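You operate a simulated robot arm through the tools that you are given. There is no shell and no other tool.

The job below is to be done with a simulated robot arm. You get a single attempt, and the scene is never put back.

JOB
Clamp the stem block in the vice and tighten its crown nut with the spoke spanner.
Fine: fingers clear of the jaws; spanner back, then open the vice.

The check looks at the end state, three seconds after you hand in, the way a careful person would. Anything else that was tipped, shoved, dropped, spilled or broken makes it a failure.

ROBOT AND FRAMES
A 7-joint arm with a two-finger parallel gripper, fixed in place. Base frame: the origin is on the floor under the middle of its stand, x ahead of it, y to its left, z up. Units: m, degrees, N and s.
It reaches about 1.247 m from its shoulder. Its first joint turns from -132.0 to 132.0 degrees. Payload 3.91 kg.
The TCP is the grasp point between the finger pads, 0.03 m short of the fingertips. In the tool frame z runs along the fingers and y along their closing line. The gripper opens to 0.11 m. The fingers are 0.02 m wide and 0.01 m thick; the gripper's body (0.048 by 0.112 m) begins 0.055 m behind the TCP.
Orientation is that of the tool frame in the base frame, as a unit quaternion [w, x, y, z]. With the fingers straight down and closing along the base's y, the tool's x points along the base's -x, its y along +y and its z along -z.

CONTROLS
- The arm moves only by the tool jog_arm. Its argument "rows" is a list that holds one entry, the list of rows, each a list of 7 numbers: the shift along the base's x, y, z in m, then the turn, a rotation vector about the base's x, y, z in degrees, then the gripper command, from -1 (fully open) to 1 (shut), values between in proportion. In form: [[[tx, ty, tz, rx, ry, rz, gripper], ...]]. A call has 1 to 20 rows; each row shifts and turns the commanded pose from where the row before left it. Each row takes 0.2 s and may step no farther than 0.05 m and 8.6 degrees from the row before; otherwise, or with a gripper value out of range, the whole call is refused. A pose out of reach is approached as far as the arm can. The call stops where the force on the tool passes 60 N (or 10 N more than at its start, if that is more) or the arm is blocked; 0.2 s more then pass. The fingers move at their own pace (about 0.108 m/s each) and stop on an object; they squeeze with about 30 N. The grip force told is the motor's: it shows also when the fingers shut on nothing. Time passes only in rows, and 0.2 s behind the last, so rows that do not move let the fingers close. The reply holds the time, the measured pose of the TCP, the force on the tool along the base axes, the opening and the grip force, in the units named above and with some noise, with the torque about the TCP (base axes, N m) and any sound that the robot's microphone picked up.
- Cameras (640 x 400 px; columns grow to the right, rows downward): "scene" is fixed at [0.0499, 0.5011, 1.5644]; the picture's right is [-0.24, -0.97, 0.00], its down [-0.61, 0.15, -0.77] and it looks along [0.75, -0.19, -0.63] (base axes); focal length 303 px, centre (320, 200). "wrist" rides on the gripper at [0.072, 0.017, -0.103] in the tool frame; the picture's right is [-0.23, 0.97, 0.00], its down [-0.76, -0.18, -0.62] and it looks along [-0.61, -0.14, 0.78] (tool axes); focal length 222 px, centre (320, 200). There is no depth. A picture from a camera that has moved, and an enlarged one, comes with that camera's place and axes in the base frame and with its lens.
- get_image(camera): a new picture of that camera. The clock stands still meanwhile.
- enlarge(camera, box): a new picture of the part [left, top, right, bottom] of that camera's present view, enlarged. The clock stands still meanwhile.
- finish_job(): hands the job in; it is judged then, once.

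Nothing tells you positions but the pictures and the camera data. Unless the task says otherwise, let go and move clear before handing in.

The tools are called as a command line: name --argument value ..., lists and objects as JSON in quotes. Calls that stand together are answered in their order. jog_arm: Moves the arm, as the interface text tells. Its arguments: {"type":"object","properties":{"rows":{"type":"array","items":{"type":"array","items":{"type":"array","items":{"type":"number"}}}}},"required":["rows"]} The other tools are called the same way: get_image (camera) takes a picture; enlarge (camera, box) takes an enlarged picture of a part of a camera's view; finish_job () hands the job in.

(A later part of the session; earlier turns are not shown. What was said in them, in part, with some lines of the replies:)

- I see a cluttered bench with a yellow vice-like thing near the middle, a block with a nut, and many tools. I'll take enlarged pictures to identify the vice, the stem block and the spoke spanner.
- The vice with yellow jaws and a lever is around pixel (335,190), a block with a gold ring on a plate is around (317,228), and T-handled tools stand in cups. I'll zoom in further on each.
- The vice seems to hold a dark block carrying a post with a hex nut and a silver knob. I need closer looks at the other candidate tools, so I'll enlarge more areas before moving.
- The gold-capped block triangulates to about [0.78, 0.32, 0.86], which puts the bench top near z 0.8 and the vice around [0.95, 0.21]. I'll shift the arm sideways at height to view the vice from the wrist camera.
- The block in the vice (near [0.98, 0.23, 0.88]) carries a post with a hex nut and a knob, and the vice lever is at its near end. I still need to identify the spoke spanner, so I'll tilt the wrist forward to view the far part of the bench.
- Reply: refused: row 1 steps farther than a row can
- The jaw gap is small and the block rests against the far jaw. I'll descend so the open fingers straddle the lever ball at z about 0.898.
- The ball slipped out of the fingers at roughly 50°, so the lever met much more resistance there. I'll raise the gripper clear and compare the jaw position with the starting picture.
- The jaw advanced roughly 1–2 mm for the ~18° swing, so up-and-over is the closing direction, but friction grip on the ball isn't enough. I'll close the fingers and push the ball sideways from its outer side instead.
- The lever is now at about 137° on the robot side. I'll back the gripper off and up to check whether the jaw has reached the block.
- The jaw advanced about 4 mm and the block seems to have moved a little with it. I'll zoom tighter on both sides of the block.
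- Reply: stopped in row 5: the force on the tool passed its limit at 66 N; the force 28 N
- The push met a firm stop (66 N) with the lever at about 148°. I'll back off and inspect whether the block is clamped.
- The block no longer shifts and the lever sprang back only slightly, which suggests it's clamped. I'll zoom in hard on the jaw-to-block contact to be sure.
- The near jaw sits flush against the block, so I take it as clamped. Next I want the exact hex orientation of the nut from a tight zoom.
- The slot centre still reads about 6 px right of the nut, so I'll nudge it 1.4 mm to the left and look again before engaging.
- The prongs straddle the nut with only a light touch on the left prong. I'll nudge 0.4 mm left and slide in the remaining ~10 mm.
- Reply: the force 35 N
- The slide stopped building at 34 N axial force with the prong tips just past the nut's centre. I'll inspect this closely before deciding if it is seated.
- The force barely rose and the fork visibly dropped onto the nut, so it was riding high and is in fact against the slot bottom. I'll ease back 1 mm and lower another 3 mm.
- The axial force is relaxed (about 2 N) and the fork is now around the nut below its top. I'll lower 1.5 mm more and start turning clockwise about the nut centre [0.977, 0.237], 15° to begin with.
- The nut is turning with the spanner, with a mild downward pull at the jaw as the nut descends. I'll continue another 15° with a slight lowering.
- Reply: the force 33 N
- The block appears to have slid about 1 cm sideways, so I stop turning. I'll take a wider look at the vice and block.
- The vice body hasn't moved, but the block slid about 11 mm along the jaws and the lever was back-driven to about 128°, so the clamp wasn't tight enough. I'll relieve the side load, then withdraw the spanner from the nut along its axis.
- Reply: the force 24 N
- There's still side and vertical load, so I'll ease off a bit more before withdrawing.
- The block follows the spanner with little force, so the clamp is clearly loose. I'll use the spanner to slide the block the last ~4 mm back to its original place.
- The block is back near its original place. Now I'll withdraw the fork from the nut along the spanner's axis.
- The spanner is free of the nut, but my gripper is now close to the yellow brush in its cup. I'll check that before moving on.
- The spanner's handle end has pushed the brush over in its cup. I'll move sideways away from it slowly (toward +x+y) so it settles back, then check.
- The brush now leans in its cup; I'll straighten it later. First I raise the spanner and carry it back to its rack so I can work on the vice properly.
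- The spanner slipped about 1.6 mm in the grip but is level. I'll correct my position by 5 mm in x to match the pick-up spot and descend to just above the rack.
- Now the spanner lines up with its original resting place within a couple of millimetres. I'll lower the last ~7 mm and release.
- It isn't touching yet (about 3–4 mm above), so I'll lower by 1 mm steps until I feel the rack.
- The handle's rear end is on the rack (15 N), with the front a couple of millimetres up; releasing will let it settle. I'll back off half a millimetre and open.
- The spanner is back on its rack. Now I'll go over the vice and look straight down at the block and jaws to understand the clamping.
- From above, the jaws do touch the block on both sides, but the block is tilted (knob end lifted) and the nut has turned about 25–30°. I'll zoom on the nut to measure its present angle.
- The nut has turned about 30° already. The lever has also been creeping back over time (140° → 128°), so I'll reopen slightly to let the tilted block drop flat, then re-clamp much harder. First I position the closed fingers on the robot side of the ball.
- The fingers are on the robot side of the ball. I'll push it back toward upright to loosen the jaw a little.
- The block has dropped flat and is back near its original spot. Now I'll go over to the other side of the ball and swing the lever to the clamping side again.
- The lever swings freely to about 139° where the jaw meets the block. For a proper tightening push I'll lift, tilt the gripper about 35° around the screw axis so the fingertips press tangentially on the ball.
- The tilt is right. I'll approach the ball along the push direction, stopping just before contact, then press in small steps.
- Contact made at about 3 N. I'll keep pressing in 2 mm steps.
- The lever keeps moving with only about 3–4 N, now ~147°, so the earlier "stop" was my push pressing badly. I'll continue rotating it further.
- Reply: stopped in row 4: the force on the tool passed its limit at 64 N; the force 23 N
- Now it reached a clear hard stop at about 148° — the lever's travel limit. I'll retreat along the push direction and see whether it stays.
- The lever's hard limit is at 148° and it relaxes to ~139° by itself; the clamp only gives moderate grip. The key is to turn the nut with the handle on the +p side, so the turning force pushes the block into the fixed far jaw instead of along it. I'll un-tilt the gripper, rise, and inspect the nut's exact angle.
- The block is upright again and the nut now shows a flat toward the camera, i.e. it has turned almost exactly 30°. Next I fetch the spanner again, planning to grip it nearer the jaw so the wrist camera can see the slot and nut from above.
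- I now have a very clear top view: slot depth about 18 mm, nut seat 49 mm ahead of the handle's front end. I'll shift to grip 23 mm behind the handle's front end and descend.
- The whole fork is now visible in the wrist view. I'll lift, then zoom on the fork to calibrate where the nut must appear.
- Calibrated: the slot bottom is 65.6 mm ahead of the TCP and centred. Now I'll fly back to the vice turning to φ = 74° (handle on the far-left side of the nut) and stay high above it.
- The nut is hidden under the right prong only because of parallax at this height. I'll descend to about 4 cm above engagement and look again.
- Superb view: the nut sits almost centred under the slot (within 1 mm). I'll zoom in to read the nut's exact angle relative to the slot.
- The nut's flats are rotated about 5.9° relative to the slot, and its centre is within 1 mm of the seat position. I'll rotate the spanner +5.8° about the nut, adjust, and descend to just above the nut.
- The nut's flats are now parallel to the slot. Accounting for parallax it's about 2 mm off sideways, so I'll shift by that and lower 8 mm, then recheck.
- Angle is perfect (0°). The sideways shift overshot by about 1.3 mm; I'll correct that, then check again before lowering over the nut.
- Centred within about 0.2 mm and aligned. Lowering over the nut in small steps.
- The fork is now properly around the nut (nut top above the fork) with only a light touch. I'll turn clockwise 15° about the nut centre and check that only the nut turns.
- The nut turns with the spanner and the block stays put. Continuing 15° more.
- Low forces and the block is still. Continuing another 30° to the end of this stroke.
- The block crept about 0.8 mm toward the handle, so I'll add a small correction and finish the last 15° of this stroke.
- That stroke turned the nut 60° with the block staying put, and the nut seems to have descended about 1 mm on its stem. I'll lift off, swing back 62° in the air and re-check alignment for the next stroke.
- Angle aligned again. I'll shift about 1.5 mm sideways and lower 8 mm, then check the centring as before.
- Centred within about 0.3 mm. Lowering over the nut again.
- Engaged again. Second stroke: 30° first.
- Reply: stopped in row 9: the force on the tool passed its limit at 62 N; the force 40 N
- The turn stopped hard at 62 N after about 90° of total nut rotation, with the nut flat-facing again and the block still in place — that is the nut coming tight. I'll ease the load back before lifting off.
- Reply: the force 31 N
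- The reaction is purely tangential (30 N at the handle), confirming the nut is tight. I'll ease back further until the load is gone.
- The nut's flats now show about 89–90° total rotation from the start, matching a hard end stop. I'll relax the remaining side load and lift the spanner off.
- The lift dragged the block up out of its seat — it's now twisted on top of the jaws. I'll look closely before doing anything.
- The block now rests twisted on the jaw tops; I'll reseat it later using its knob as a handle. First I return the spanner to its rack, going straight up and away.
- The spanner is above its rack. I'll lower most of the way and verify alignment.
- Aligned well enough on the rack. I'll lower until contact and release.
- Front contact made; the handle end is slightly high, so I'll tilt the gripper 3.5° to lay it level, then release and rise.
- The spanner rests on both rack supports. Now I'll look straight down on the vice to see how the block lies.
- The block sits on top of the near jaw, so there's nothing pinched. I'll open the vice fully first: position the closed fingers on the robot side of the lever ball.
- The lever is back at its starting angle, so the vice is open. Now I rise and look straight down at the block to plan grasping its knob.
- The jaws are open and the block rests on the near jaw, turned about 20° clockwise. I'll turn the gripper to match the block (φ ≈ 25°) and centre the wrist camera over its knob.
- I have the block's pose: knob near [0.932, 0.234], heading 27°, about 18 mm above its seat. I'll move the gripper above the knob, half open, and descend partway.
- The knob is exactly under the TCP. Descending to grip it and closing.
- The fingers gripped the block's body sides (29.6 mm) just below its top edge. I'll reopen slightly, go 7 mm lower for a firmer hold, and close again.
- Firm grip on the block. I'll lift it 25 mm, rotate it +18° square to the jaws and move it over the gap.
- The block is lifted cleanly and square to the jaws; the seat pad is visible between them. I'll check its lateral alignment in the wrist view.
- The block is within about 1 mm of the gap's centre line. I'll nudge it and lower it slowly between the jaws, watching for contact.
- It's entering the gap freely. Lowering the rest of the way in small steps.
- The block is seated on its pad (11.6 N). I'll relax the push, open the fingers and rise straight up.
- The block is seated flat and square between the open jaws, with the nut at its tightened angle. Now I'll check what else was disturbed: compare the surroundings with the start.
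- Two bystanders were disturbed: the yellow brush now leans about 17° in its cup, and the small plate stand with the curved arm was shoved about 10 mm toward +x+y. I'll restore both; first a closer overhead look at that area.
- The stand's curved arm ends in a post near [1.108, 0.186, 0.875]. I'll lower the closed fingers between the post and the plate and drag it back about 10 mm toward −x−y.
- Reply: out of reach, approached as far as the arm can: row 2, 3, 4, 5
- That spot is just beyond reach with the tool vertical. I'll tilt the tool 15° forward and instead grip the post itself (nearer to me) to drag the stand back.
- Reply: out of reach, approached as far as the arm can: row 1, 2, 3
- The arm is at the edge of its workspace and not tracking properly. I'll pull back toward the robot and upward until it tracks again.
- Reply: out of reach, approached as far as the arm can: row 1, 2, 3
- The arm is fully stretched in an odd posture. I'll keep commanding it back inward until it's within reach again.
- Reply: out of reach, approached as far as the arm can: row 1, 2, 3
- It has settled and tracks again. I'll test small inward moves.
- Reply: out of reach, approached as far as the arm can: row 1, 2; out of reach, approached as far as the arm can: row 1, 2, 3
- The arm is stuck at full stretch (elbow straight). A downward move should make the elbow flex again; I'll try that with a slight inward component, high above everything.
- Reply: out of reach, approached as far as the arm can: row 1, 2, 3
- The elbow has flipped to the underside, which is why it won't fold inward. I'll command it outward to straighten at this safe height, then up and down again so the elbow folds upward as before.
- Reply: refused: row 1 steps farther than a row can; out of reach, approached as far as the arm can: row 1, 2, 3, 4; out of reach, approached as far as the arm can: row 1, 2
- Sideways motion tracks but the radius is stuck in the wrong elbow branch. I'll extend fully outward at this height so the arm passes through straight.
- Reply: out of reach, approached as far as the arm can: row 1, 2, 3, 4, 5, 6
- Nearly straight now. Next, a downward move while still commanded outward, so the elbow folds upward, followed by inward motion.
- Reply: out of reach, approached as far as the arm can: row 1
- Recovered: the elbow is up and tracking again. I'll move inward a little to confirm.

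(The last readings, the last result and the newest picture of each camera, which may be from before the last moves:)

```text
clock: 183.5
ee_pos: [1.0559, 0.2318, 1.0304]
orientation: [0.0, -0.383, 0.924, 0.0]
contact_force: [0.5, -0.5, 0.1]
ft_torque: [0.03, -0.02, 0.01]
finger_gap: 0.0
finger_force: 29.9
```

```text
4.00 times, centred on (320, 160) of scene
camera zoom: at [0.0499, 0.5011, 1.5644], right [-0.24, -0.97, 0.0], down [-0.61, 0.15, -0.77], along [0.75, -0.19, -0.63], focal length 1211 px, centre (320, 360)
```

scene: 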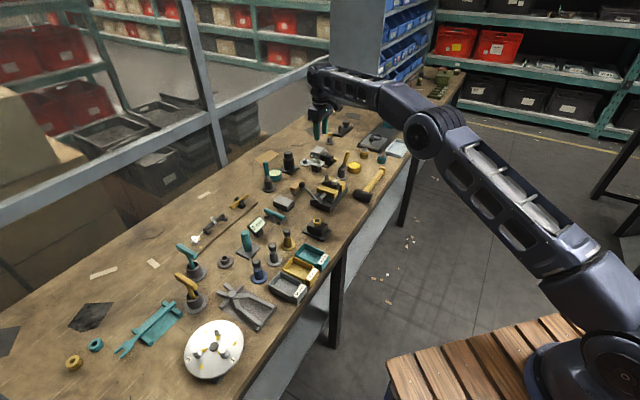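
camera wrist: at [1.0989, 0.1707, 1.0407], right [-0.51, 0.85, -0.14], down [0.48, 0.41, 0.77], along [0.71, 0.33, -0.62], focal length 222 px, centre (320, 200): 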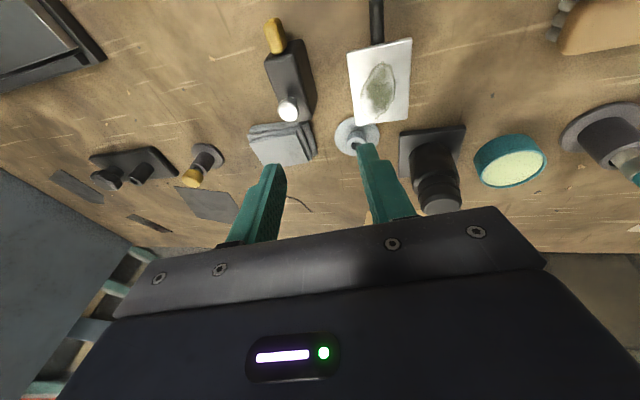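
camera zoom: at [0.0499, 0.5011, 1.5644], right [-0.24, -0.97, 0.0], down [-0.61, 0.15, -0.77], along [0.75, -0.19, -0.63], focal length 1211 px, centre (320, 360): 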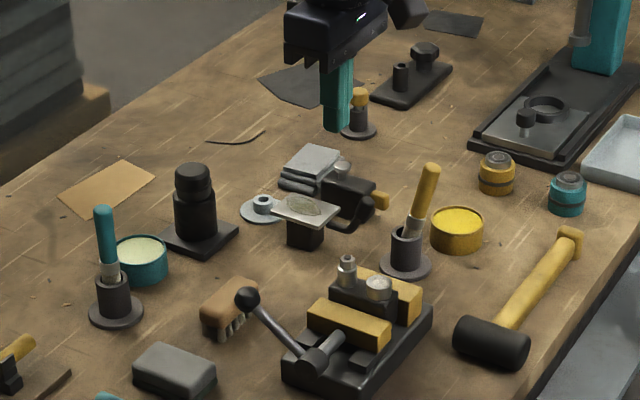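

All clear and nothing else was touched. Now the brush: its cup axis is about [1.089, 0.146] and its top leans to [1.080, 0.124]. I'll place the closed fingers on the leaning side and nudge it upright.

jog_arm --rows '[[[0.0016, -0.0152, 0, 0, 0, -7.2, 1], [0.0016, -0.0152, 0, 0, 0, -7.2, 1], [0.0016, -0.0152, 0, 0, 0, -7.2, 1], [0.0016, -0.0152, 0, 0, 0, -7.2, 1], [0.0016, -0.0152, 0, 0, 0, -7.2, 1], [0.0016, -0.0152, 0, 0, 0, -7.2, 1], [0.0016, -0.0152, 0, 0, 0, -7.2, 1], [0.0016, -0.0152, 0, 0, 0, -7.2, 1], [0.0016, -0.0152, 0, 0, 0, -7.2, 1], [0, 0, -0.04, 0, 0, 0, 1], [0, 0, 0, 0, 0, 0, 1]]]'

get_image --camera "wrist"

enlarge --camera "scene" --box '[310, 120, 390, 180]'

```text
clock: 185.9
ee_pos: [1.0708, 0.0936, 0.9895]
orientation: [0.0, 0.171, 0.985, 0.0]
contact_force: [0.5, -0.3, -0.7]
ft_torque: [-0.01, -0.02, -0.01]
finger_gap: 0.0
finger_force: 29.9
```

```text
taken
camera wrist: at [1.0066, 0.1329, 1.0927], right [0.54, 0.84, 0.0], down [0.66, -0.42, 0.62], along [0.52, -0.34, -0.78], focal length 222 px, centre (320, 200)
```

wrist: 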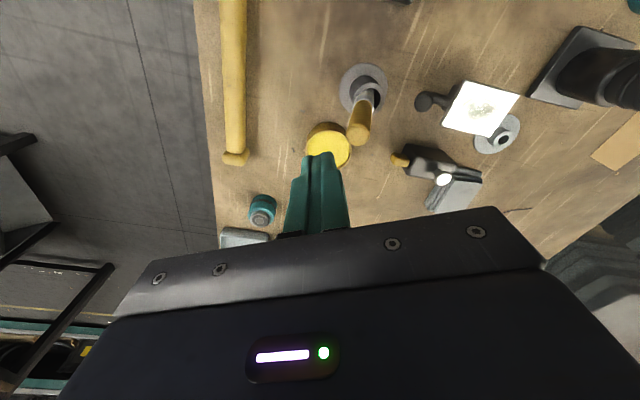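

```text
6.67 times, centred on (350, 150) of scene
camera zoom: at [0.0499, 0.5011, 1.5644], right [-0.24, -0.97, 0.0], down [-0.61, 0.15, -0.77], along [0.75, -0.19, -0.63], focal length 2018 px, centre (120, 533)
```

zoom: 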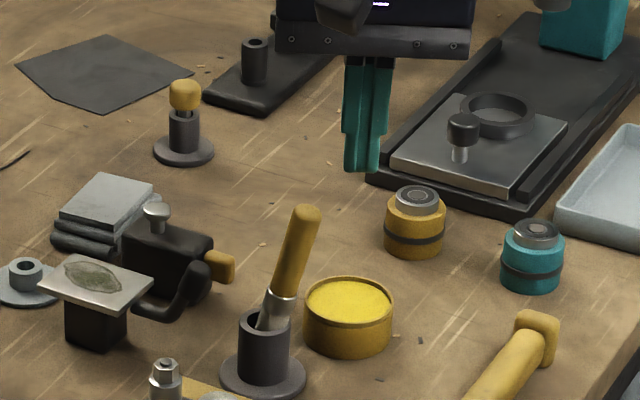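

enlarge --camera "wrist" --box '[270, 50, 430, 170]'

```text
3.33 times, centred on (350, 110) of wrist
camera zoom: at [1.0066, 0.1329, 1.0927], right [0.54, 0.84, 0.0], down [0.66, -0.42, 0.62], along [0.52, -0.34, -0.78], focal length 740 px, centre (220, 500)
```

zoom: 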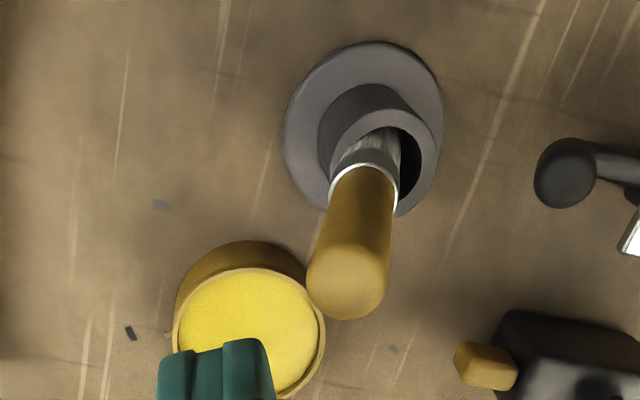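

The brush top is 30 mm and the cup axis 52 mm ahead along the push direction. I'll descend and push it gently upright (about 33 mm total).

jog_arm --rows '[[[0, 0, -0.03, 0, 0, 0, 1], [0, 0, -0.03, 0, 0, 0, 1], [0, 0, -0.024, 0, 0, 0, 1], [0.0027, 0.0075, 0, 0, 0, 0, 1], [0.0013, 0.0038, 0, 0, 0, 0, 1], [0.0013, 0.0038, 0, 0, 0, 0, 1], [0.0013, 0.0038, 0, 0, 0, 0, 1], [0.0013, 0.0038, 0, 0, 0, 0, 1], [0, 0, 0, 0, 0, 0, 1]]]'

enlarge --camera "scene" --box '[310, 130, 374, 180]'

enlarge --camera "wrist" --box '[270, 50, 430, 170]'

```text
clock: 187.9
ee_pos: [1.0781, 0.1166, 0.9057]
orientation: [-0.001, 0.171, 0.985, 0.0]
contact_force: [-0.1, -0.2, -0.8]
ft_torque: [0.03, 0.01, 0.02]
finger_gap: 0.0001
finger_force: 30.3
```

```text
8.00 times, centred on (342, 155) of scene
camera zoom: at [0.0499, 0.5011, 1.5644], right [-0.24, -0.97, 0.0], down [-0.61, 0.15, -0.77], along [0.75, -0.19, -0.63], focal length 2422 px, centre (144, 560)
```

zoom: 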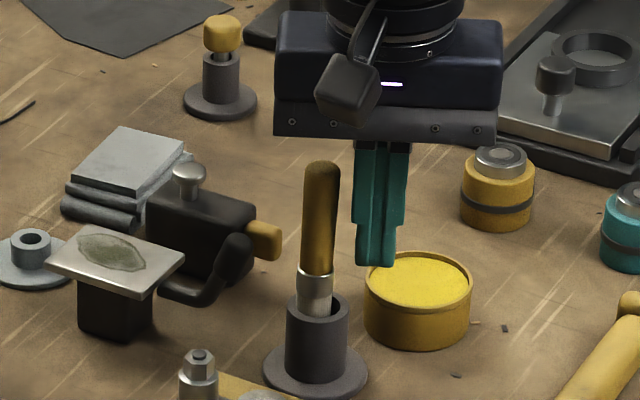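

```text
3.33 times, centred on (350, 110) of wrist
camera zoom: at [1.0144, 0.1558, 1.0087], right [0.54, 0.84, 0.0], down [0.66, -0.42, 0.62], along [0.52, -0.34, -0.78], focal length 740 px, centre (220, 500)
```

zoom: 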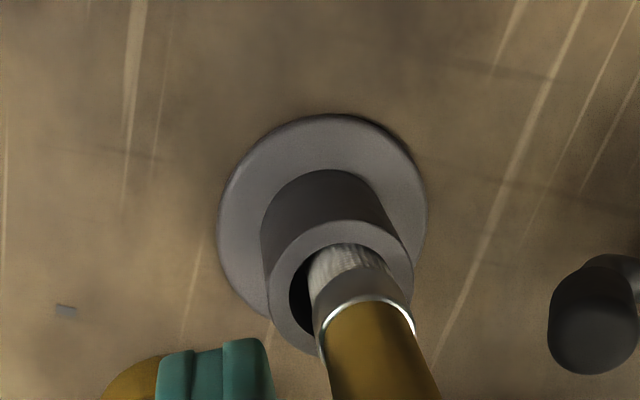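

The brush popped back upright, matching its original position within a pixel. I'll back away, rise, and go for the plate stand's post, this time staying within reach.

jog_arm --rows '[[[-0.0067, -0.0188, 0, 0, 0, 0, 1], [0, 0, 0.04, 0, 0, 0, 1], [0, 0, 0.04, 0, 0, 0, 1], [0, 0, 0.03, 0, 0, 0, 0.1], [-0.001, 0.007, 0, 0, 0, 7.2, 0.1], [-0.001, 0.007, 0, 0, 0, 7.2, 0.1], [-0.001, 0.007, 0, 0, 0, 7.2, 0.1], [-0.001, 0.007, 0, 0, 0, 7.2, 0.1], [-0.001, 0.007, 0, 0, 0, 7.2, 0.1], [-0.001, 0.007, 0, 0, 0, 7.2, 0.1], [-0.001, 0.007, 0, 0, 0, 7.2, 0.1], [-0.001, 0.007, 0, 0, 0, 7.2, 0.1], [-0.001, 0.007, 0, 0, 0, 7.2, 0.1], [0, 0, 0, 0, 0, 0, 0.1]]]'

enlarge --camera "wrist" --box '[200, 0, 400, 160]'

enlarge --camera "scene" --box '[310, 130, 374, 180]'

```text
clock: 190.9
ee_pos: [1.0631, 0.159, 1.0174]
orientation: [0.0, -0.384, 0.923, 0.001]
contact_force: [0.1, 1.4, 0.0]
ft_torque: [0.0, -0.02, 0.01]
finger_gap: 0.0493
finger_force: 0.1
```

```text
2.50 times, centred on (300, 80) of wrist
camera zoom: at [0.9993, 0.1194, 1.1204], right [-0.53, 0.85, 0.0], down [0.66, 0.42, 0.62], along [0.53, 0.33, -0.78], focal length 555 px, centre (370, 500)
```

zoom: 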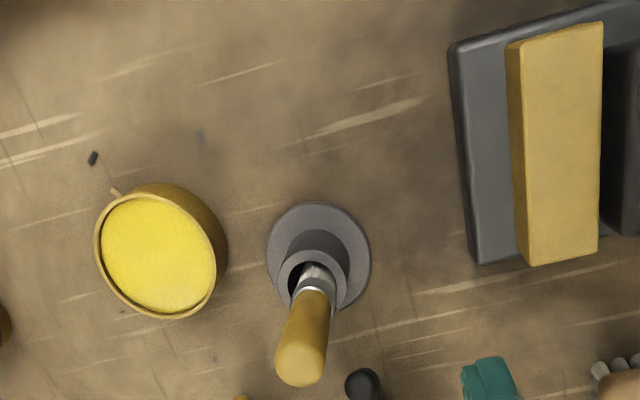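

```text
8.00 times, centred on (342, 155) of scene
camera zoom: at [0.0499, 0.5011, 1.5644], right [-0.24, -0.97, 0.0], down [-0.61, 0.15, -0.77], along [0.75, -0.19, -0.63], focal length 2422 px, centre (144, 560)
```

zoom: 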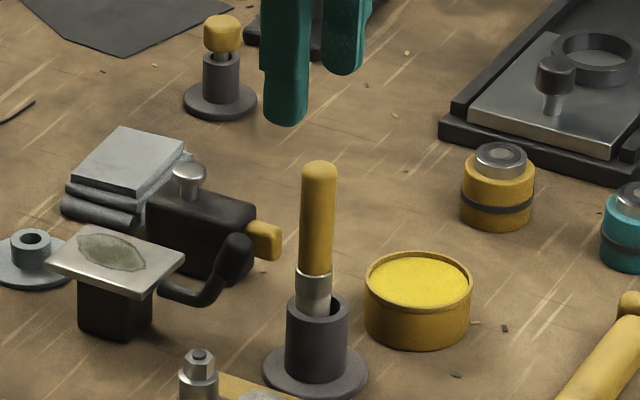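

The brush stands upright again. Now I move out over the stand's post in small steps, checking reach.

jog_arm --rows '[[[0.0148, 0.0083, -0.01, 0, 0, 0, 0.1], [0.0148, 0.0083, -0.01, 0, 0, 0, 0.1], [0.0148, 0.0083, -0.01, 0, 0, 0, 0.1], [0, 0, 0, 0, 0, 0, 0.1]]]'

get_image --camera "wrist"

```text
clock: 191.9
ee_pos: [1.1082, 0.1851, 0.9876]
orientation: [0.0, -0.384, 0.923, 0.0]
contact_force: [-0.4, 0.5, 0.5]
ft_torque: [0.01, 0.03, 0.03]
finger_gap: 0.0495
finger_force: 0.0
```

```text
taken
camera wrist: at [1.0445, 0.1448, 1.0912], right [-0.53, 0.85, 0.0], down [0.66, 0.41, 0.62], along [0.53, 0.33, -0.78], focal length 222 px, centre (320, 200)
```

wrist: 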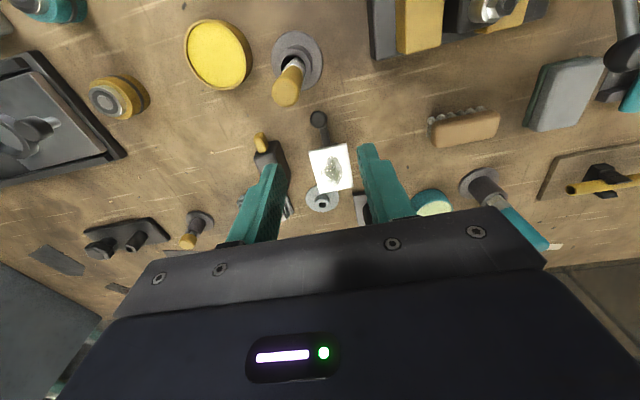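

Aligned over the post within about 2 mm. Descending with the fingers straddling it.

jog_arm --rows '[[[0, 0, -0.03, 0, 0, 0, 0.1], [0, 0, -0.03, 0, 0, 0, 0.1], [0, 0, -0.025, 0, 0, 0, 0.1], [0, 0, 0, 0, 0, 0, 0.1]]]'

get_image --camera "wrist"

enlarge --camera "scene" --box '[310, 130, 374, 180]'

```text
clock: 192.9
ee_pos: [1.1075, 0.186, 0.9026]
orientation: [-0.001, -0.384, 0.924, 0.0]
contact_force: [0.5, 0.6, 0.1]
ft_torque: [0.0, 0.0, 0.01]
finger_gap: 0.0496
finger_force: 0.2
```

```text
taken
camera wrist: at [1.0434, 0.146, 1.005], right [-0.53, 0.85, 0.0], down [0.66, 0.41, 0.62], along [0.53, 0.33, -0.78], focal length 222 px, centre (320, 200)
```

wrist: 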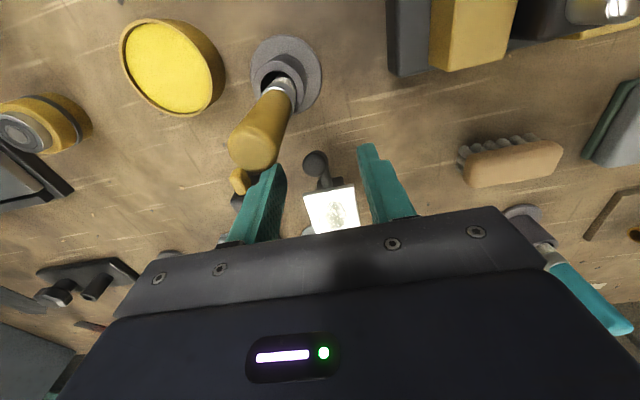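

```text
8.00 times, centred on (342, 155) of scene
camera zoom: at [0.0499, 0.5011, 1.5644], right [-0.24, -0.97, 0.0], down [-0.61, 0.15, -0.77], along [0.75, -0.19, -0.63], focal length 2422 px, centre (144, 560)
```

zoom: 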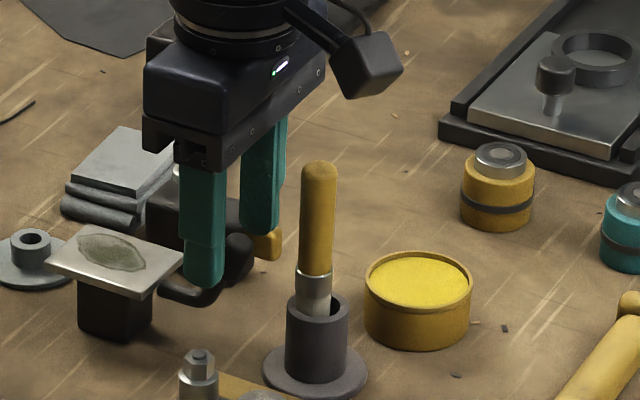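

jog_arm --rows '[[[0.0021, -0.0021, 0, 0, 0, 0, 0.1], [0, 0, -0.0146, 0, 0, 0, 0.1], [0, 0, 0, 0, 0, 0, 0.4], [0, 0, 0, 0, 0, 0, 0.55], [0, 0, 0, 0, 0, 0, 0.7], [0, 0, 0, 0, 0, 0, 0.7]]]'

enlarge --camera "scene" --box '[310, 130, 374, 180]'

```text
clock: 194.3
ee_pos: [1.1094, 0.1824, 0.8863]
orientation: [0.0, -0.384, 0.923, 0.0]
contact_force: [0.3, 0.0, 0.6]
ft_torque: [0.04, 0.01, 0.03]
finger_gap: 0.0164
finger_force: 0.1
```

```text
8.00 times, centred on (342, 155) of scene
camera zoom: at [0.0499, 0.5011, 1.5644], right [-0.24, -0.97, 0.0], down [-0.61, 0.15, -0.77], along [0.75, -0.19, -0.63], focal length 2422 px, centre (144, 560)
```

zoom: 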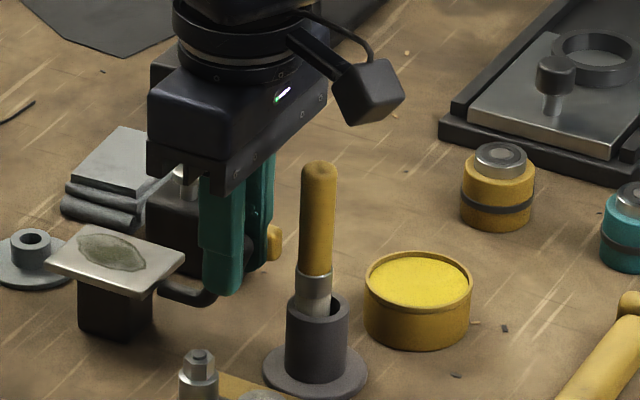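

jog_arm --rows '[[[0, 0, 0, 0, 0, 0, 0.85], [0, 0, 0, 0, 0, 0, 1], [0, 0, 0, 0, 0, 0, 1]]]'

get_image --camera "wrist"

enlarge --camera "scene" --box '[310, 130, 374, 180]'

```text
clock: 195.1
ee_pos: [1.1095, 0.1824, 0.8855]
orientation: [0.0, -0.383, 0.924, 0.0]
contact_force: [-1.1, -0.2, 0.5]
ft_torque: [0.11, 0.11, 0.04]
finger_gap: 0.0155
finger_force: 30.0
```

```text
taken
camera wrist: at [1.0455, 0.1434, 0.989], right [-0.53, 0.85, 0.0], down [0.66, 0.41, 0.62], along [0.53, 0.33, -0.78], focal length 222 px, centre (320, 200)
```

wrist: 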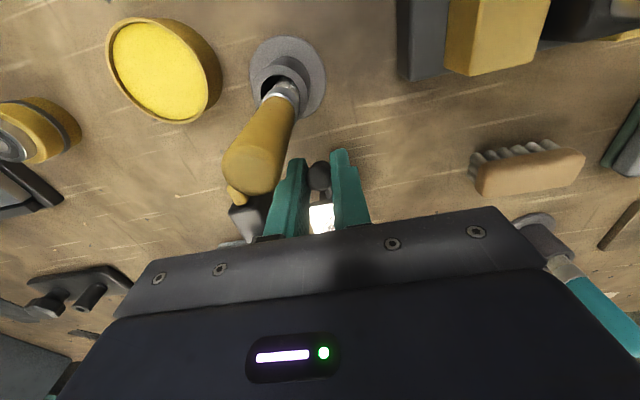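

```text
8.00 times, centred on (342, 155) of scene
camera zoom: at [0.0499, 0.5011, 1.5644], right [-0.24, -0.97, 0.0], down [-0.61, 0.15, -0.77], along [0.75, -0.19, -0.63], focal length 2422 px, centre (144, 560)
```

zoom: 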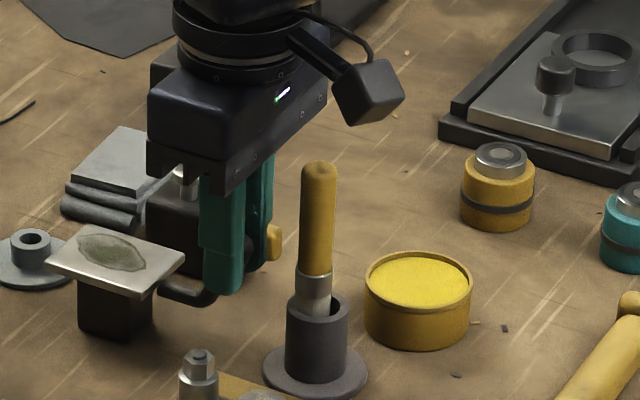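

The post is gripped (15.5 mm). Dragging the stand back 10 mm slowly.

jog_arm --rows '[[[-0.00142, -0.00142, 0, 0, 0, 0, 1], [-0.00142, -0.00142, 0, 0, 0, 0, 1], [-0.00142, -0.00142, 0, 0, 0, 0, 1], [-0.00142, -0.00142, 0, 0, 0, 0, 1], [-0.00142, -0.00142, 0, 0, 0, 0, 1], [0, 0, 0, 0, 0, 0, 1]]]'

enlarge --camera "scene" --box '[310, 130, 374, 180]'

```text
clock: 196.5
ee_pos: [1.1027, 0.1759, 0.8855]
orientation: [-0.001, -0.383, 0.924, 0.0]
contact_force: [-0.1, 1.0, 2.1]
ft_torque: [0.17, -0.01, 0.05]
finger_gap: 0.0154
finger_force: 30.5
```

```text
8.00 times, centred on (342, 155) of scene
camera zoom: at [0.0499, 0.5011, 1.5644], right [-0.24, -0.97, 0.0], down [-0.61, 0.15, -0.77], along [0.75, -0.19, -0.63], focal length 2422 px, centre (144, 560)
```

zoom: 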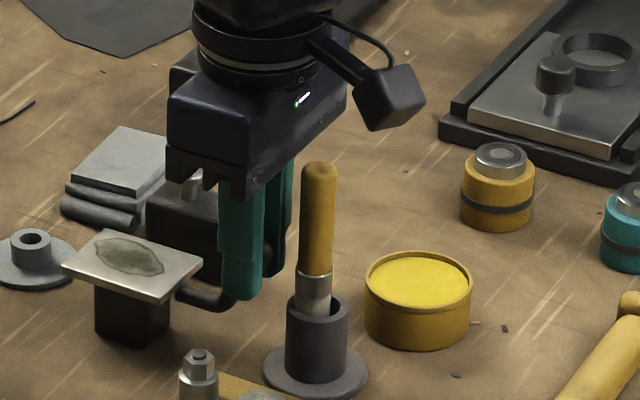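

The stand is back within about 1–2 mm of its original spot. Releasing and rising straight up.

jog_arm --rows '[[[0, 0, 0, 0, 0, 0, 0.6], [0, 0, 0, 0, 0, 0, 0.4], [0, 0, 0, 0, 0, 0, 0.3], [0, 0, 0.02, 0, 0, 0, 0.3], [0, 0, 0.03, 0, 0, 0, 0.3], [0, 0, 0.04, 0, 0, 0, 0.3], [-0.03, 0.01, 0.02, 0, 0, 0, 0.3], [-0.03, 0.01, 0.02, 0, 0, 0, 0.3], [0, 0, 0, 0, 0, 0, 0.3]]]'

enlarge --camera "scene" --box '[295, 140, 359, 180]'

enlarge --camera "scene" --box '[240, 110, 400, 210]'

```text
clock: 198.5
ee_pos: [1.0466, 0.1959, 1.0167]
orientation: [0.0, -0.383, 0.924, 0.0]
contact_force: [-0.6, -0.6, -1.3]
ft_torque: [0.0, -0.01, -0.01]
finger_gap: 0.0384
finger_force: 0.1
```

```text
10.00 times, centred on (327, 160) of scene
camera zoom: at [0.0499, 0.5011, 1.5644], right [-0.24, -0.97, 0.0], down [-0.61, 0.15, -0.77], along [0.75, -0.19, -0.63], focal length 3027 px, centre (250, 600)
```

zoom: 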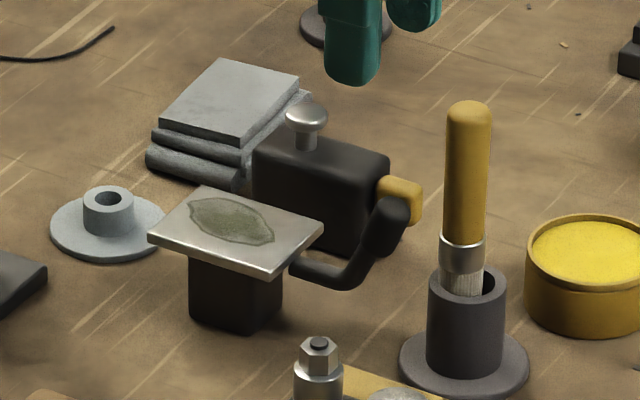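

```text
4.00 times, centred on (320, 160) of scene
camera zoom: at [0.0499, 0.5011, 1.5644], right [-0.24, -0.97, 0.0], down [-0.61, 0.15, -0.77], along [0.75, -0.19, -0.63], focal length 1211 px, centre (320, 360)
```

zoom: 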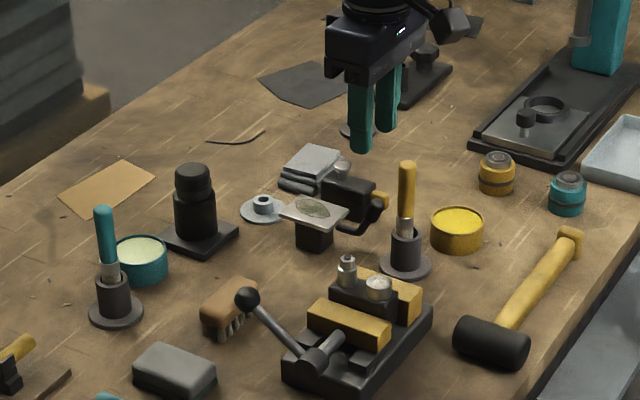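

The surroundings now match the start almost exactly. Let me verify the nut and vice closely.

enlarge --camera "scene" --box '[321, 170, 337, 184]'

enlarge --camera "scene" --box '[290, 165, 370, 215]'

enlarge --camera "scene" --box '[105, 290, 205, 365]'

```text
16.00 times, centred on (329, 177) of scene
camera zoom: at [0.0499, 0.5011, 1.5644], right [-0.24, -0.97, 0.0], down [-0.61, 0.15, -0.77], along [0.75, -0.19, -0.63], focal length 4844 px, centre (176, 568)
```

zoom: 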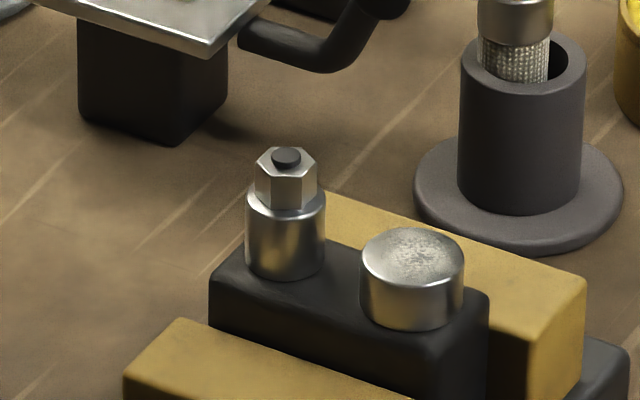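

```text
8.00 times, centred on (330, 190) of scene
camera zoom: at [0.0499, 0.5011, 1.5644], right [-0.24, -0.97, 0.0], down [-0.61, 0.15, -0.77], along [0.75, -0.19, -0.63], focal length 2422 px, centre (240, 280)
```

zoom: 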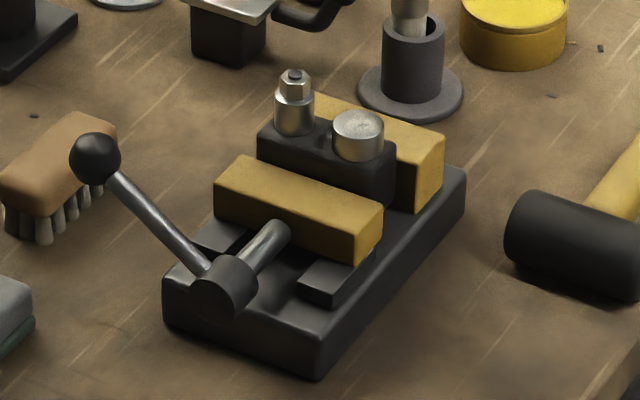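

```text
5.33 times, centred on (155, 328) of scene
camera zoom: at [0.0499, 0.5011, 1.5644], right [-0.24, -0.97, 0.0], down [-0.61, 0.15, -0.77], along [0.75, -0.19, -0.63], focal length 1615 px, centre (1200, -480)
```

zoom: 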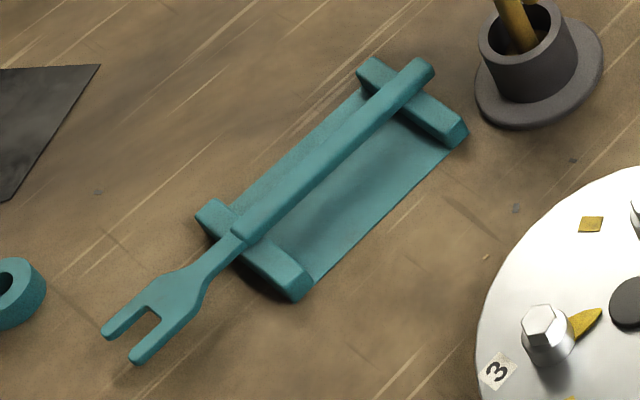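

The vice and lever match their starting positions and the block is seated. One last top-down check of the nut's angle relative to the block.

jog_arm --rows '[[[-0.007, 0.024, 0.015, 0, 0, 0, 0.3], [-0.007, 0.024, 0.015, 0, 0, 0, 0.3], [-0.007, 0.024, 0.015, 0, 0, 0, 0.3], [0, 0, 0, 0, 0, 0, 0.3]]]'

enlarge --camera "wrist" --box '[280, 0, 360, 70]'

```text
clock: 199.5
ee_pos: [1.0262, 0.2685, 1.0613]
orientation: [0.0, -0.384, 0.923, 0.0]
contact_force: [-0.4, 0.5, 0.4]
ft_torque: [0.02, 0.01, 0.01]
finger_gap: 0.0386
finger_force: 0.0
```

```text
5.71 times, centred on (320, 35) of wrist
camera zoom: at [0.9616, 0.2287, 1.1645], right [-0.53, 0.85, 0.0], down [0.66, 0.41, 0.62], along [0.53, 0.33, -0.78], focal length 1269 px, centre (320, 1143)
```

zoom: 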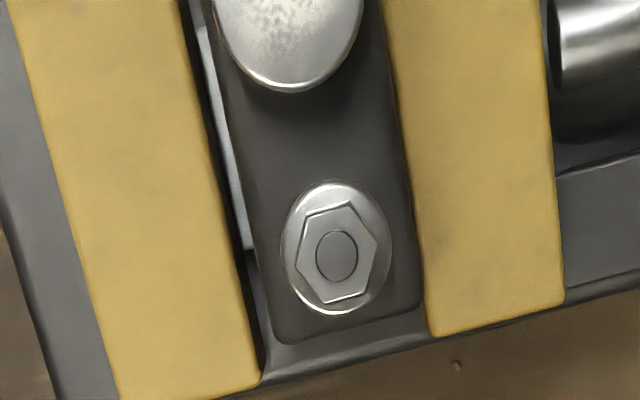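

Nut at about 90° relative to the block, block square and free between the open jaws. The spanner sits about 10 mm back from its original place on the rack, so I'll go nudge it to its proper spot.

jog_arm --rows '[[[-0.03145, 0.03669, 0, 0, 0, -6, 0], [-0.03145, 0.03669, 0, 0, 0, -6, 0], [-0.03145, 0.03669, 0, 0, 0, -6, 0], [-0.03145, 0.03669, 0, 0, 0, -6, 0], [-0.03145, 0.03669, 0, 0, 0, -6, 0], [-0.03145, 0.03669, 0, 0, 0, -6, 0], [-0.03145, 0.03669, 0, 0, 0, -6, 0], [-0.03145, 0.03669, 0, 0, 0, -6, 0], [-0.03145, 0.03669, 0, 0, 0, -6, 0], [-0.03145, 0.03669, 0, 0, 0, -6, 0], [-0.03145, 0.03669, 0, 0, 0, -6, 0], [-0.03145, 0.03669, 0, 0, 0, -6, 0], [-0.03145, 0.03669, 0, 0, 0, -6, -0.1], [-0.03145, 0.03669, 0, 0, 0, -6, -0.1], [-0.03145, 0.03669, 0, 0, 0, -6, -0.1], [0, 0, -0.04, 0, 0, 0, -0.1], [0, 0, 0, 0, 0, 0, -0.1]]]'

enlarge --camera "wrist" --box '[250, 0, 390, 140]'

```text
clock: 203.1
ee_pos: [0.5504, 0.8165, 1.0188]
orientation: [0.0, 0.382, 0.924, 0.0]
contact_force: [-0.4, -0.3, 0.1]
ft_torque: [-0.03, 0.02, 0.0]
finger_gap: 0.0606
finger_force: 0.1
```

```text
2.86 times, centred on (320, 70) of wrist
camera zoom: at [0.5094, 0.8797, 1.1222], right [0.85, 0.53, 0.0], down [0.41, -0.66, 0.62], along [0.33, -0.53, -0.78], focal length 635 px, centre (320, 571)
```

zoom: 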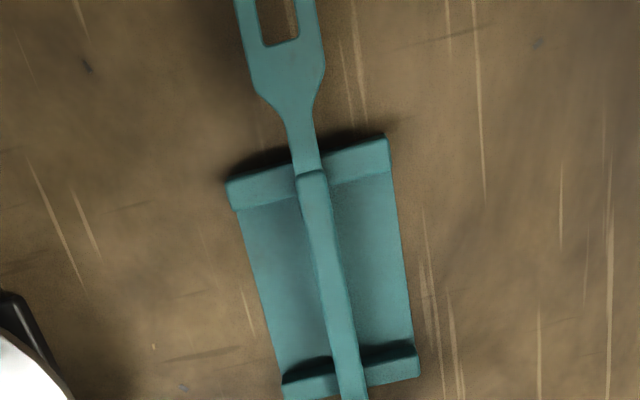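

I'll grip the handle mid-way, lift it a few millimetres, shift it 10 mm forward along its axis, and set it down.

jog_arm --rows '[[[0.0035, 0.0035, 0, 0, 0, 0, -0.1], [0, 0, -0.045, 0, 0, 0, -0.1], [0, 0, -0.045, 0, 0, 0, -0.1], [0, 0, -0.045, 0, 0, 0, -0.1], [0, 0, -0.03, 0, 0, 0, -0.1], [0, 0, -0.015, 0, 0, 0, -0.1], [0, 0, 0, 0, 0, 0, -0.1]]]'

get_image --camera "wrist"

```text
clock: 204.7
ee_pos: [0.5546, 0.8206, 0.84]
orientation: [0.0, 0.381, 0.924, 0.0]
contact_force: [0.5, -0.6, 0.2]
ft_torque: [-0.01, -0.02, -0.02]
finger_gap: 0.0604
finger_force: 0.0
```

```text
taken
camera wrist: at [0.5143, 0.8828, 0.9435], right [0.85, 0.53, 0.0], down [0.41, -0.66, 0.62], along [0.33, -0.53, -0.78], focal length 222 px, centre (320, 200)
```

wrist: 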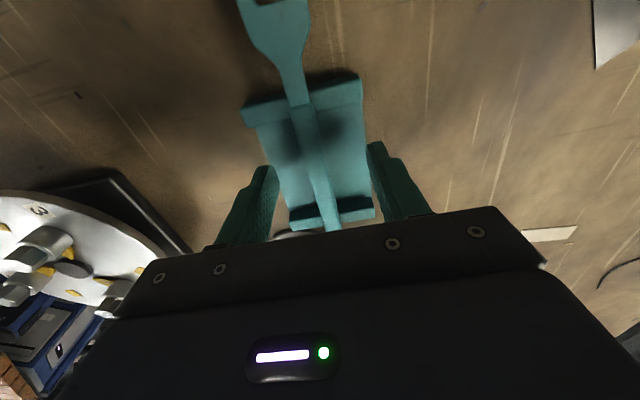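

jog_arm --rows '[[[0, 0, -0.005, 0, 0, 0, -0.1], [0, 0, 0, 0, 0, 0, 0.4], [0, 0, 0, 0, 0, 0, 0.8], [0, 0, 0, 0, 0, 0, 1], [0, 0, 0, 0, 0, 0, 1], [0, 0, 0.006, 0, 0, 0, 1], [-0.0037, 0.0037, 0, 0, 0, 0, 1], [-0.0037, 0.0037, 0, 0, 0, 0, 1], [0, 0, 0, 0, 0, 0, 1]]]'

enlarge --camera "scene" --box '[105, 290, 205, 365]'

```text
clock: 206.7
ee_pos: [0.5469, 0.8282, 0.8427]
orientation: [0.001, 0.381, 0.924, 0.0]
contact_force: [0.5, -0.1, -0.4]
ft_torque: [-0.02, -0.02, 0.01]
finger_gap: 0.0121
finger_force: 30.4
```

```text
5.33 times, centred on (155, 328) of scene
camera zoom: at [0.0499, 0.5011, 1.5644], right [-0.24, -0.97, 0.0], down [-0.61, 0.15, -0.77], along [0.75, -0.19, -0.63], focal length 1615 px, centre (1200, -480)
```

zoom: 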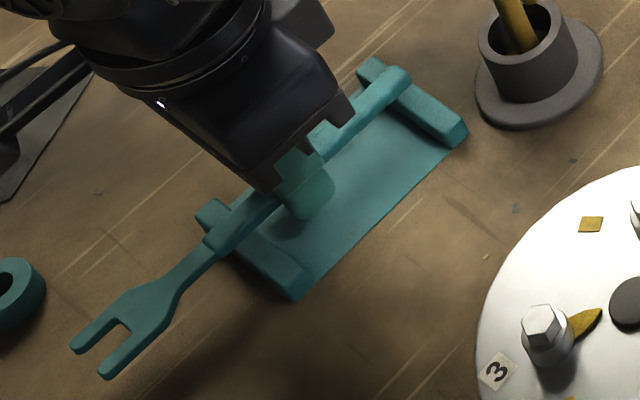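

get_image --camera "wrist"

enlarge --camera "wrist" --box '[220, 0, 400, 160]'

```text
taken
camera wrist: at [0.5064, 0.8906, 0.9455], right [0.85, 0.53, 0.0], down [0.41, -0.66, 0.62], along [0.33, -0.53, -0.78], focal length 222 px, centre (320, 200)
```

wrist: 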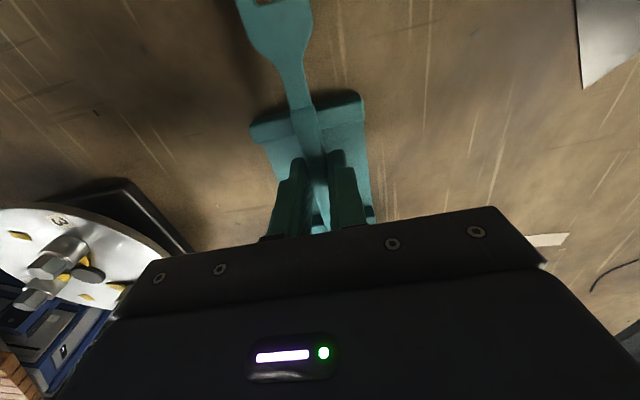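

```text
2.50 times, centred on (310, 80) of wrist
camera zoom: at [0.5064, 0.8906, 0.9455], right [0.85, 0.53, 0.0], down [0.41, -0.66, 0.62], along [0.33, -0.53, -0.78], focal length 555 px, centre (345, 500)
```

zoom: 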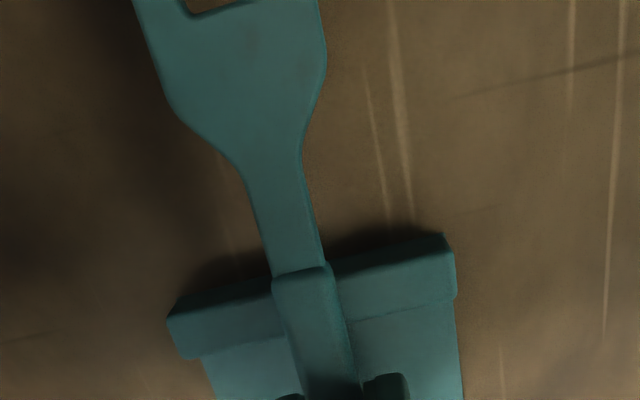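

The handle is centred across the rack supports. I'll lower it onto them and check the resting position.

jog_arm --rows '[[[0, 0, -0.003, 0, 0, 0, 1], [0, 0, -0.002, 0, 0, 0, 1], [0, 0, -0.001, 0, 0, 0, 1], [0, 0, 0, 0, 0, 0, 1]]]'

enlarge --camera "scene" --box '[105, 290, 205, 365]'

```text
clock: 207.7
ee_pos: [0.5469, 0.8283, 0.837]
orientation: [0.001, 0.382, 0.924, 0.0]
contact_force: [0.6, 0.2, 0.2]
ft_torque: [0.0, -0.02, -0.06]
finger_gap: 0.0122
finger_force: 29.8
```

```text
5.33 times, centred on (155, 328) of scene
camera zoom: at [0.0499, 0.5011, 1.5644], right [-0.24, -0.97, 0.0], down [-0.61, 0.15, -0.77], along [0.75, -0.19, -0.63], focal length 1615 px, centre (1200, -480)
```

zoom: 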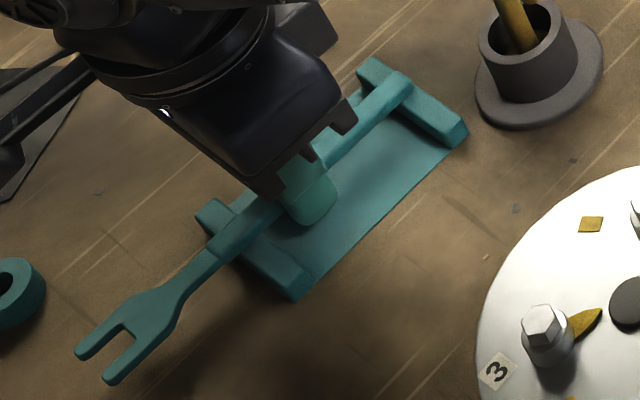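

It's now slightly too far forward, so I'll move it back 6 mm, lower to contact and release.

jog_arm --rows '[[[0.0021, -0.0021, 0, 0, 0, 0, 1], [0.0021, -0.0021, 0, 0, 0, 0, 1], [0, 0, -0.0015, 0, 0, 0, 1], [0, 0, -0.001, 0, 0, 0, 1], [0, 0, 0, 0, 0, 0, 1]]]'

enlarge --camera "scene" --box '[105, 290, 205, 365]'

```text
clock: 208.9
ee_pos: [0.5528, 0.8243, 0.8365]
orientation: [0.0, 0.382, 0.924, 0.0]
contact_force: [-3.2, -5.5, 20.1]
ft_torque: [-0.19, 0.03, -0.07]
finger_gap: 0.0121
finger_force: 29.6
```

```text
5.33 times, centred on (155, 328) of scene
camera zoom: at [0.0499, 0.5011, 1.5644], right [-0.24, -0.97, 0.0], down [-0.61, 0.15, -0.77], along [0.75, -0.19, -0.63], focal length 1615 px, centre (1200, -480)
```

zoom: 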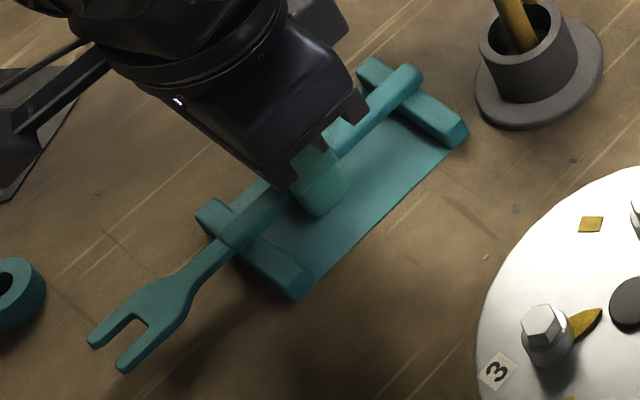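

In place and in contact on both supports, matching the original position closely. Releasing and rising.

jog_arm --rows '[[[0, 0, 0.0012, 0, 0, 0, 1], [0, 0, 0, 0, 0, 0, 0.6], [0, 0, 0, 0, 0, 0, 0.2], [0, 0, 0, 0, 0, 0, -0.1], [0, 0, 0.02, 0, 0, 0, -0.1], [0, 0, 0.04, 0, 0, 0, -0.1], [0, 0, 0.045, 0, 0, 0, -0.1], [0, 0, 0.045, 0, 0, 0, -0.1], [0, 0, 0.045, 0, 0, 0, -0.1], [0, 0, 0, 0, 0, 0, -0.1]]]'

enlarge --camera "scene" --box '[105, 290, 205, 365]'

enlarge --camera "wrist" --box '[250, 0, 390, 140]'

```text
clock: 211.1
ee_pos: [0.5526, 0.8238, 1.0315]
orientation: [-0.001, 0.382, 0.924, 0.0]
contact_force: [-0.4, -0.4, -0.5]
ft_torque: [-0.02, -0.02, -0.01]
finger_gap: 0.0604
finger_force: 0.1
```

```text
5.33 times, centred on (155, 328) of scene
camera zoom: at [0.0499, 0.5011, 1.5644], right [-0.24, -0.97, 0.0], down [-0.61, 0.15, -0.77], along [0.75, -0.19, -0.63], focal length 1615 px, centre (1200, -480)
```

zoom: 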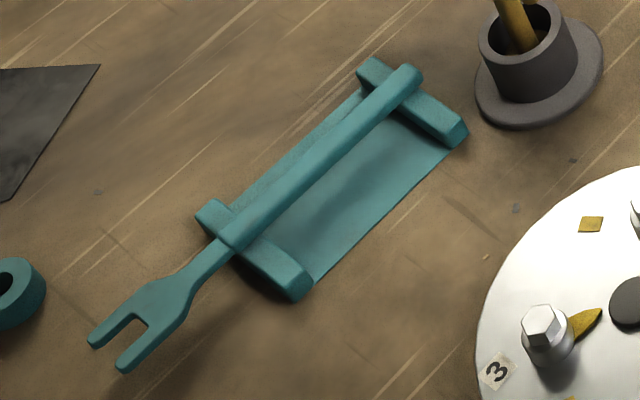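

```text
2.86 times, centred on (320, 70) of wrist
camera zoom: at [0.5116, 0.8873, 1.1343], right [0.85, 0.53, 0.0], down [0.41, -0.66, 0.62], along [0.33, -0.53, -0.78], focal length 635 px, centre (320, 571)
```

zoom: 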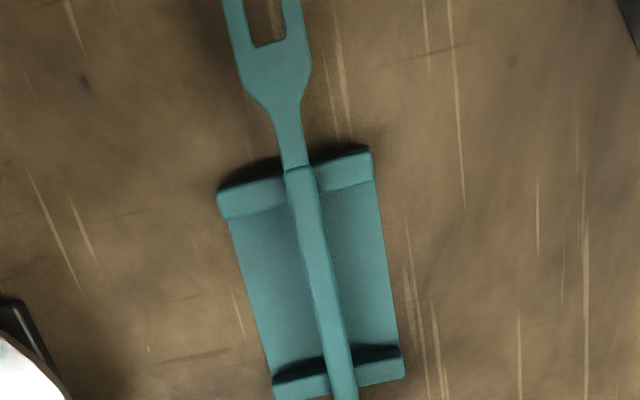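

The spanner lies as at the start. I'll move the arm back to its clear starting posture and take a final look.

jog_arm --rows '[[[0.0069, -0.0444, 0.0078, 0, 0, 2.65, -0.5], [0.0069, -0.0444, 0.0078, 0, 0, 2.65, -1], [0.0069, -0.0444, 0.0078, 0, 0, 2.65, -1], [0.0069, -0.0444, 0.0078, 0, 0, 2.65, -1], [0.0069, -0.0444, 0.0078, 0, 0, 2.65, -1], [0.0069, -0.0444, 0.0078, 0, 0, 2.65, -1], [0.0069, -0.0444, 0.0078, 0, 0, 2.65, -1], [0.0069, -0.0444, 0.0078, 0, 0, 2.65, -1], [0.0069, -0.0444, 0.0078, 0, 0, 2.65, -1], [0.0069, -0.0444, 0.0078, 0, 0, 2.65, -1], [0.0069, -0.0444, 0.0078, 0, 0, 2.65, -1], [0.0069, -0.0444, 0.0078, 0, 0, 2.65, -1], [0.0069, -0.0444, 0.0078, 0, 0, 2.65, -1], [0.0069, -0.0444, 0.0078, 0, 0, 2.65, -1], [0.0069, -0.0444, 0.0078, 0, 0, 2.65, -1], [0.0069, -0.0444, 0.0078, 0, 0, 2.65, -1], [0.0069, -0.0444, 0.0078, 0, 0, 2.65, -1], [0, 0, 0, 0, 0, 0, -1]]]'

get_image --camera "scene"

enlarge --camera "scene" --box '[240, 110, 400, 210]'

enlarge --camera "scene" --box '[160, 180, 340, 300]'

enlarge --camera "scene" --box '[40, 240, 290, 400]'

```text
clock: 214.9
ee_pos: [0.67, 0.0661, 1.163]
orientation: [0.0, -0.001, 1.0, 0.001]
contact_force: [-0.2, -0.2, 0.6]
ft_torque: [-0.02, 0.02, 0.01]
finger_gap: 0.1099
finger_force: 0.1
```

```text
taken
```

scene: 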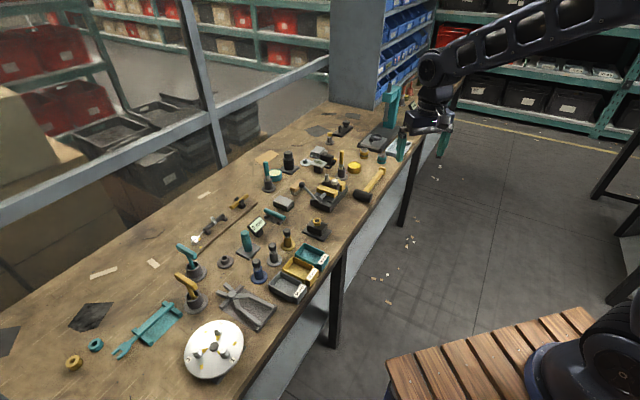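

```text
4.00 times, centred on (320, 160) of scene
camera zoom: at [0.0499, 0.5011, 1.5644], right [-0.24, -0.97, 0.0], down [-0.61, 0.15, -0.77], along [0.75, -0.19, -0.63], focal length 1211 px, centre (320, 360)
```

zoom: 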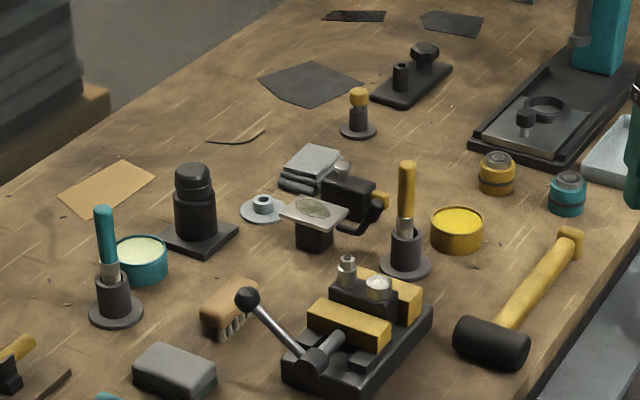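

```text
3.33 times, centred on (250, 240) of scene
camera zoom: at [0.0499, 0.5011, 1.5644], right [-0.24, -0.97, 0.0], down [-0.61, 0.15, -0.77], along [0.75, -0.19, -0.63], focal length 1009 px, centre (553, 67)
```

zoom: 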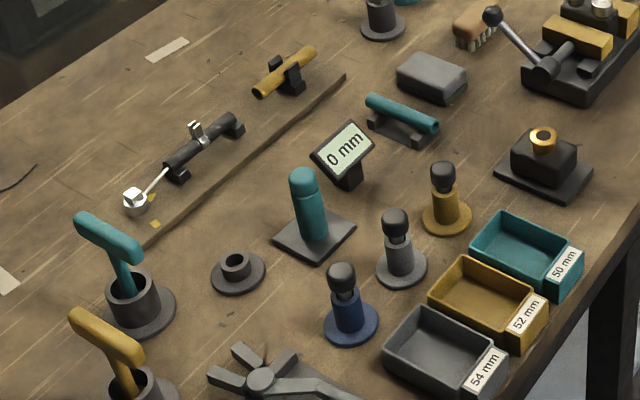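

```text
2.50 times, centred on (165, 320) of scene
camera zoom: at [0.0499, 0.5011, 1.5644], right [-0.24, -0.97, 0.0], down [-0.61, 0.15, -0.77], along [0.75, -0.19, -0.63], focal length 757 px, centre (708, -100)
```

zoom: 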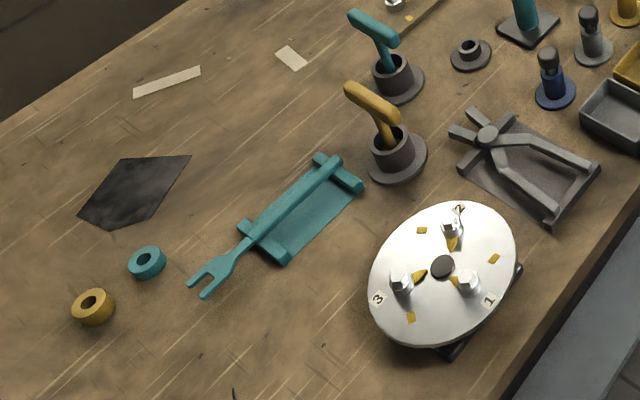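

The bench matches its starting state: spanner on its rack, vice open with the block seated, brush and stand restored. The nut turned about 90° to a hard stop. The arm is clear, so I'm handing in.

finish_job

```text
The job is handed in.
```

The job is handed in. The stem block was clamped, its crown nut is tightened, the spanner is back on its rack and the vice is open. It did not go cleanly, though.

**End state**
- **Nut:** it turned about 90° clockwise from the start and stopped hard at 62 N on the handle. I take that as tight, but I have no torque reading.
- **Block:** it is seated flat between the open jaws, about 2 mm from where it began.
- **Vice:** the lever is back at its starting angle.
- **Spanner:** I took the teal fork-ended spanner to be the spoke spanner because its slot fits the nut. It is back on its rack within a few millimetres.
- **Fingers:** they were never between the jaws while the lever was being turned.

**What went wrong on the way**
- **Loose clamp:** the lever springs back a little when released, so the clamp grips only moderately. On the first try the block slid about 11 mm along the jaws and tilted, so I reopened, let it settle and clamped again.
- **Block pulled out:** lifting the spanner off the tight nut dragged the block up onto the near jaw. I opened the vice first and put the block back by hand. The order you asked for, spanner back and then vice open, still held.
- **Brush tipped:** the spanner handle tipped the yellow brush over in its cup. I stood it upright again.
- **Plate stand shoved:** I pushed the small plate stand with the curved arm about 10 mm. I dragged it back to within 1–2 mm.
- **Arm overreached:** while fixing the stand, the arm stretched past its reach and stuck with the elbow the wrong way. I got it back without touching anything.

In the final pictures the rest of the bench looks the same as at the start.
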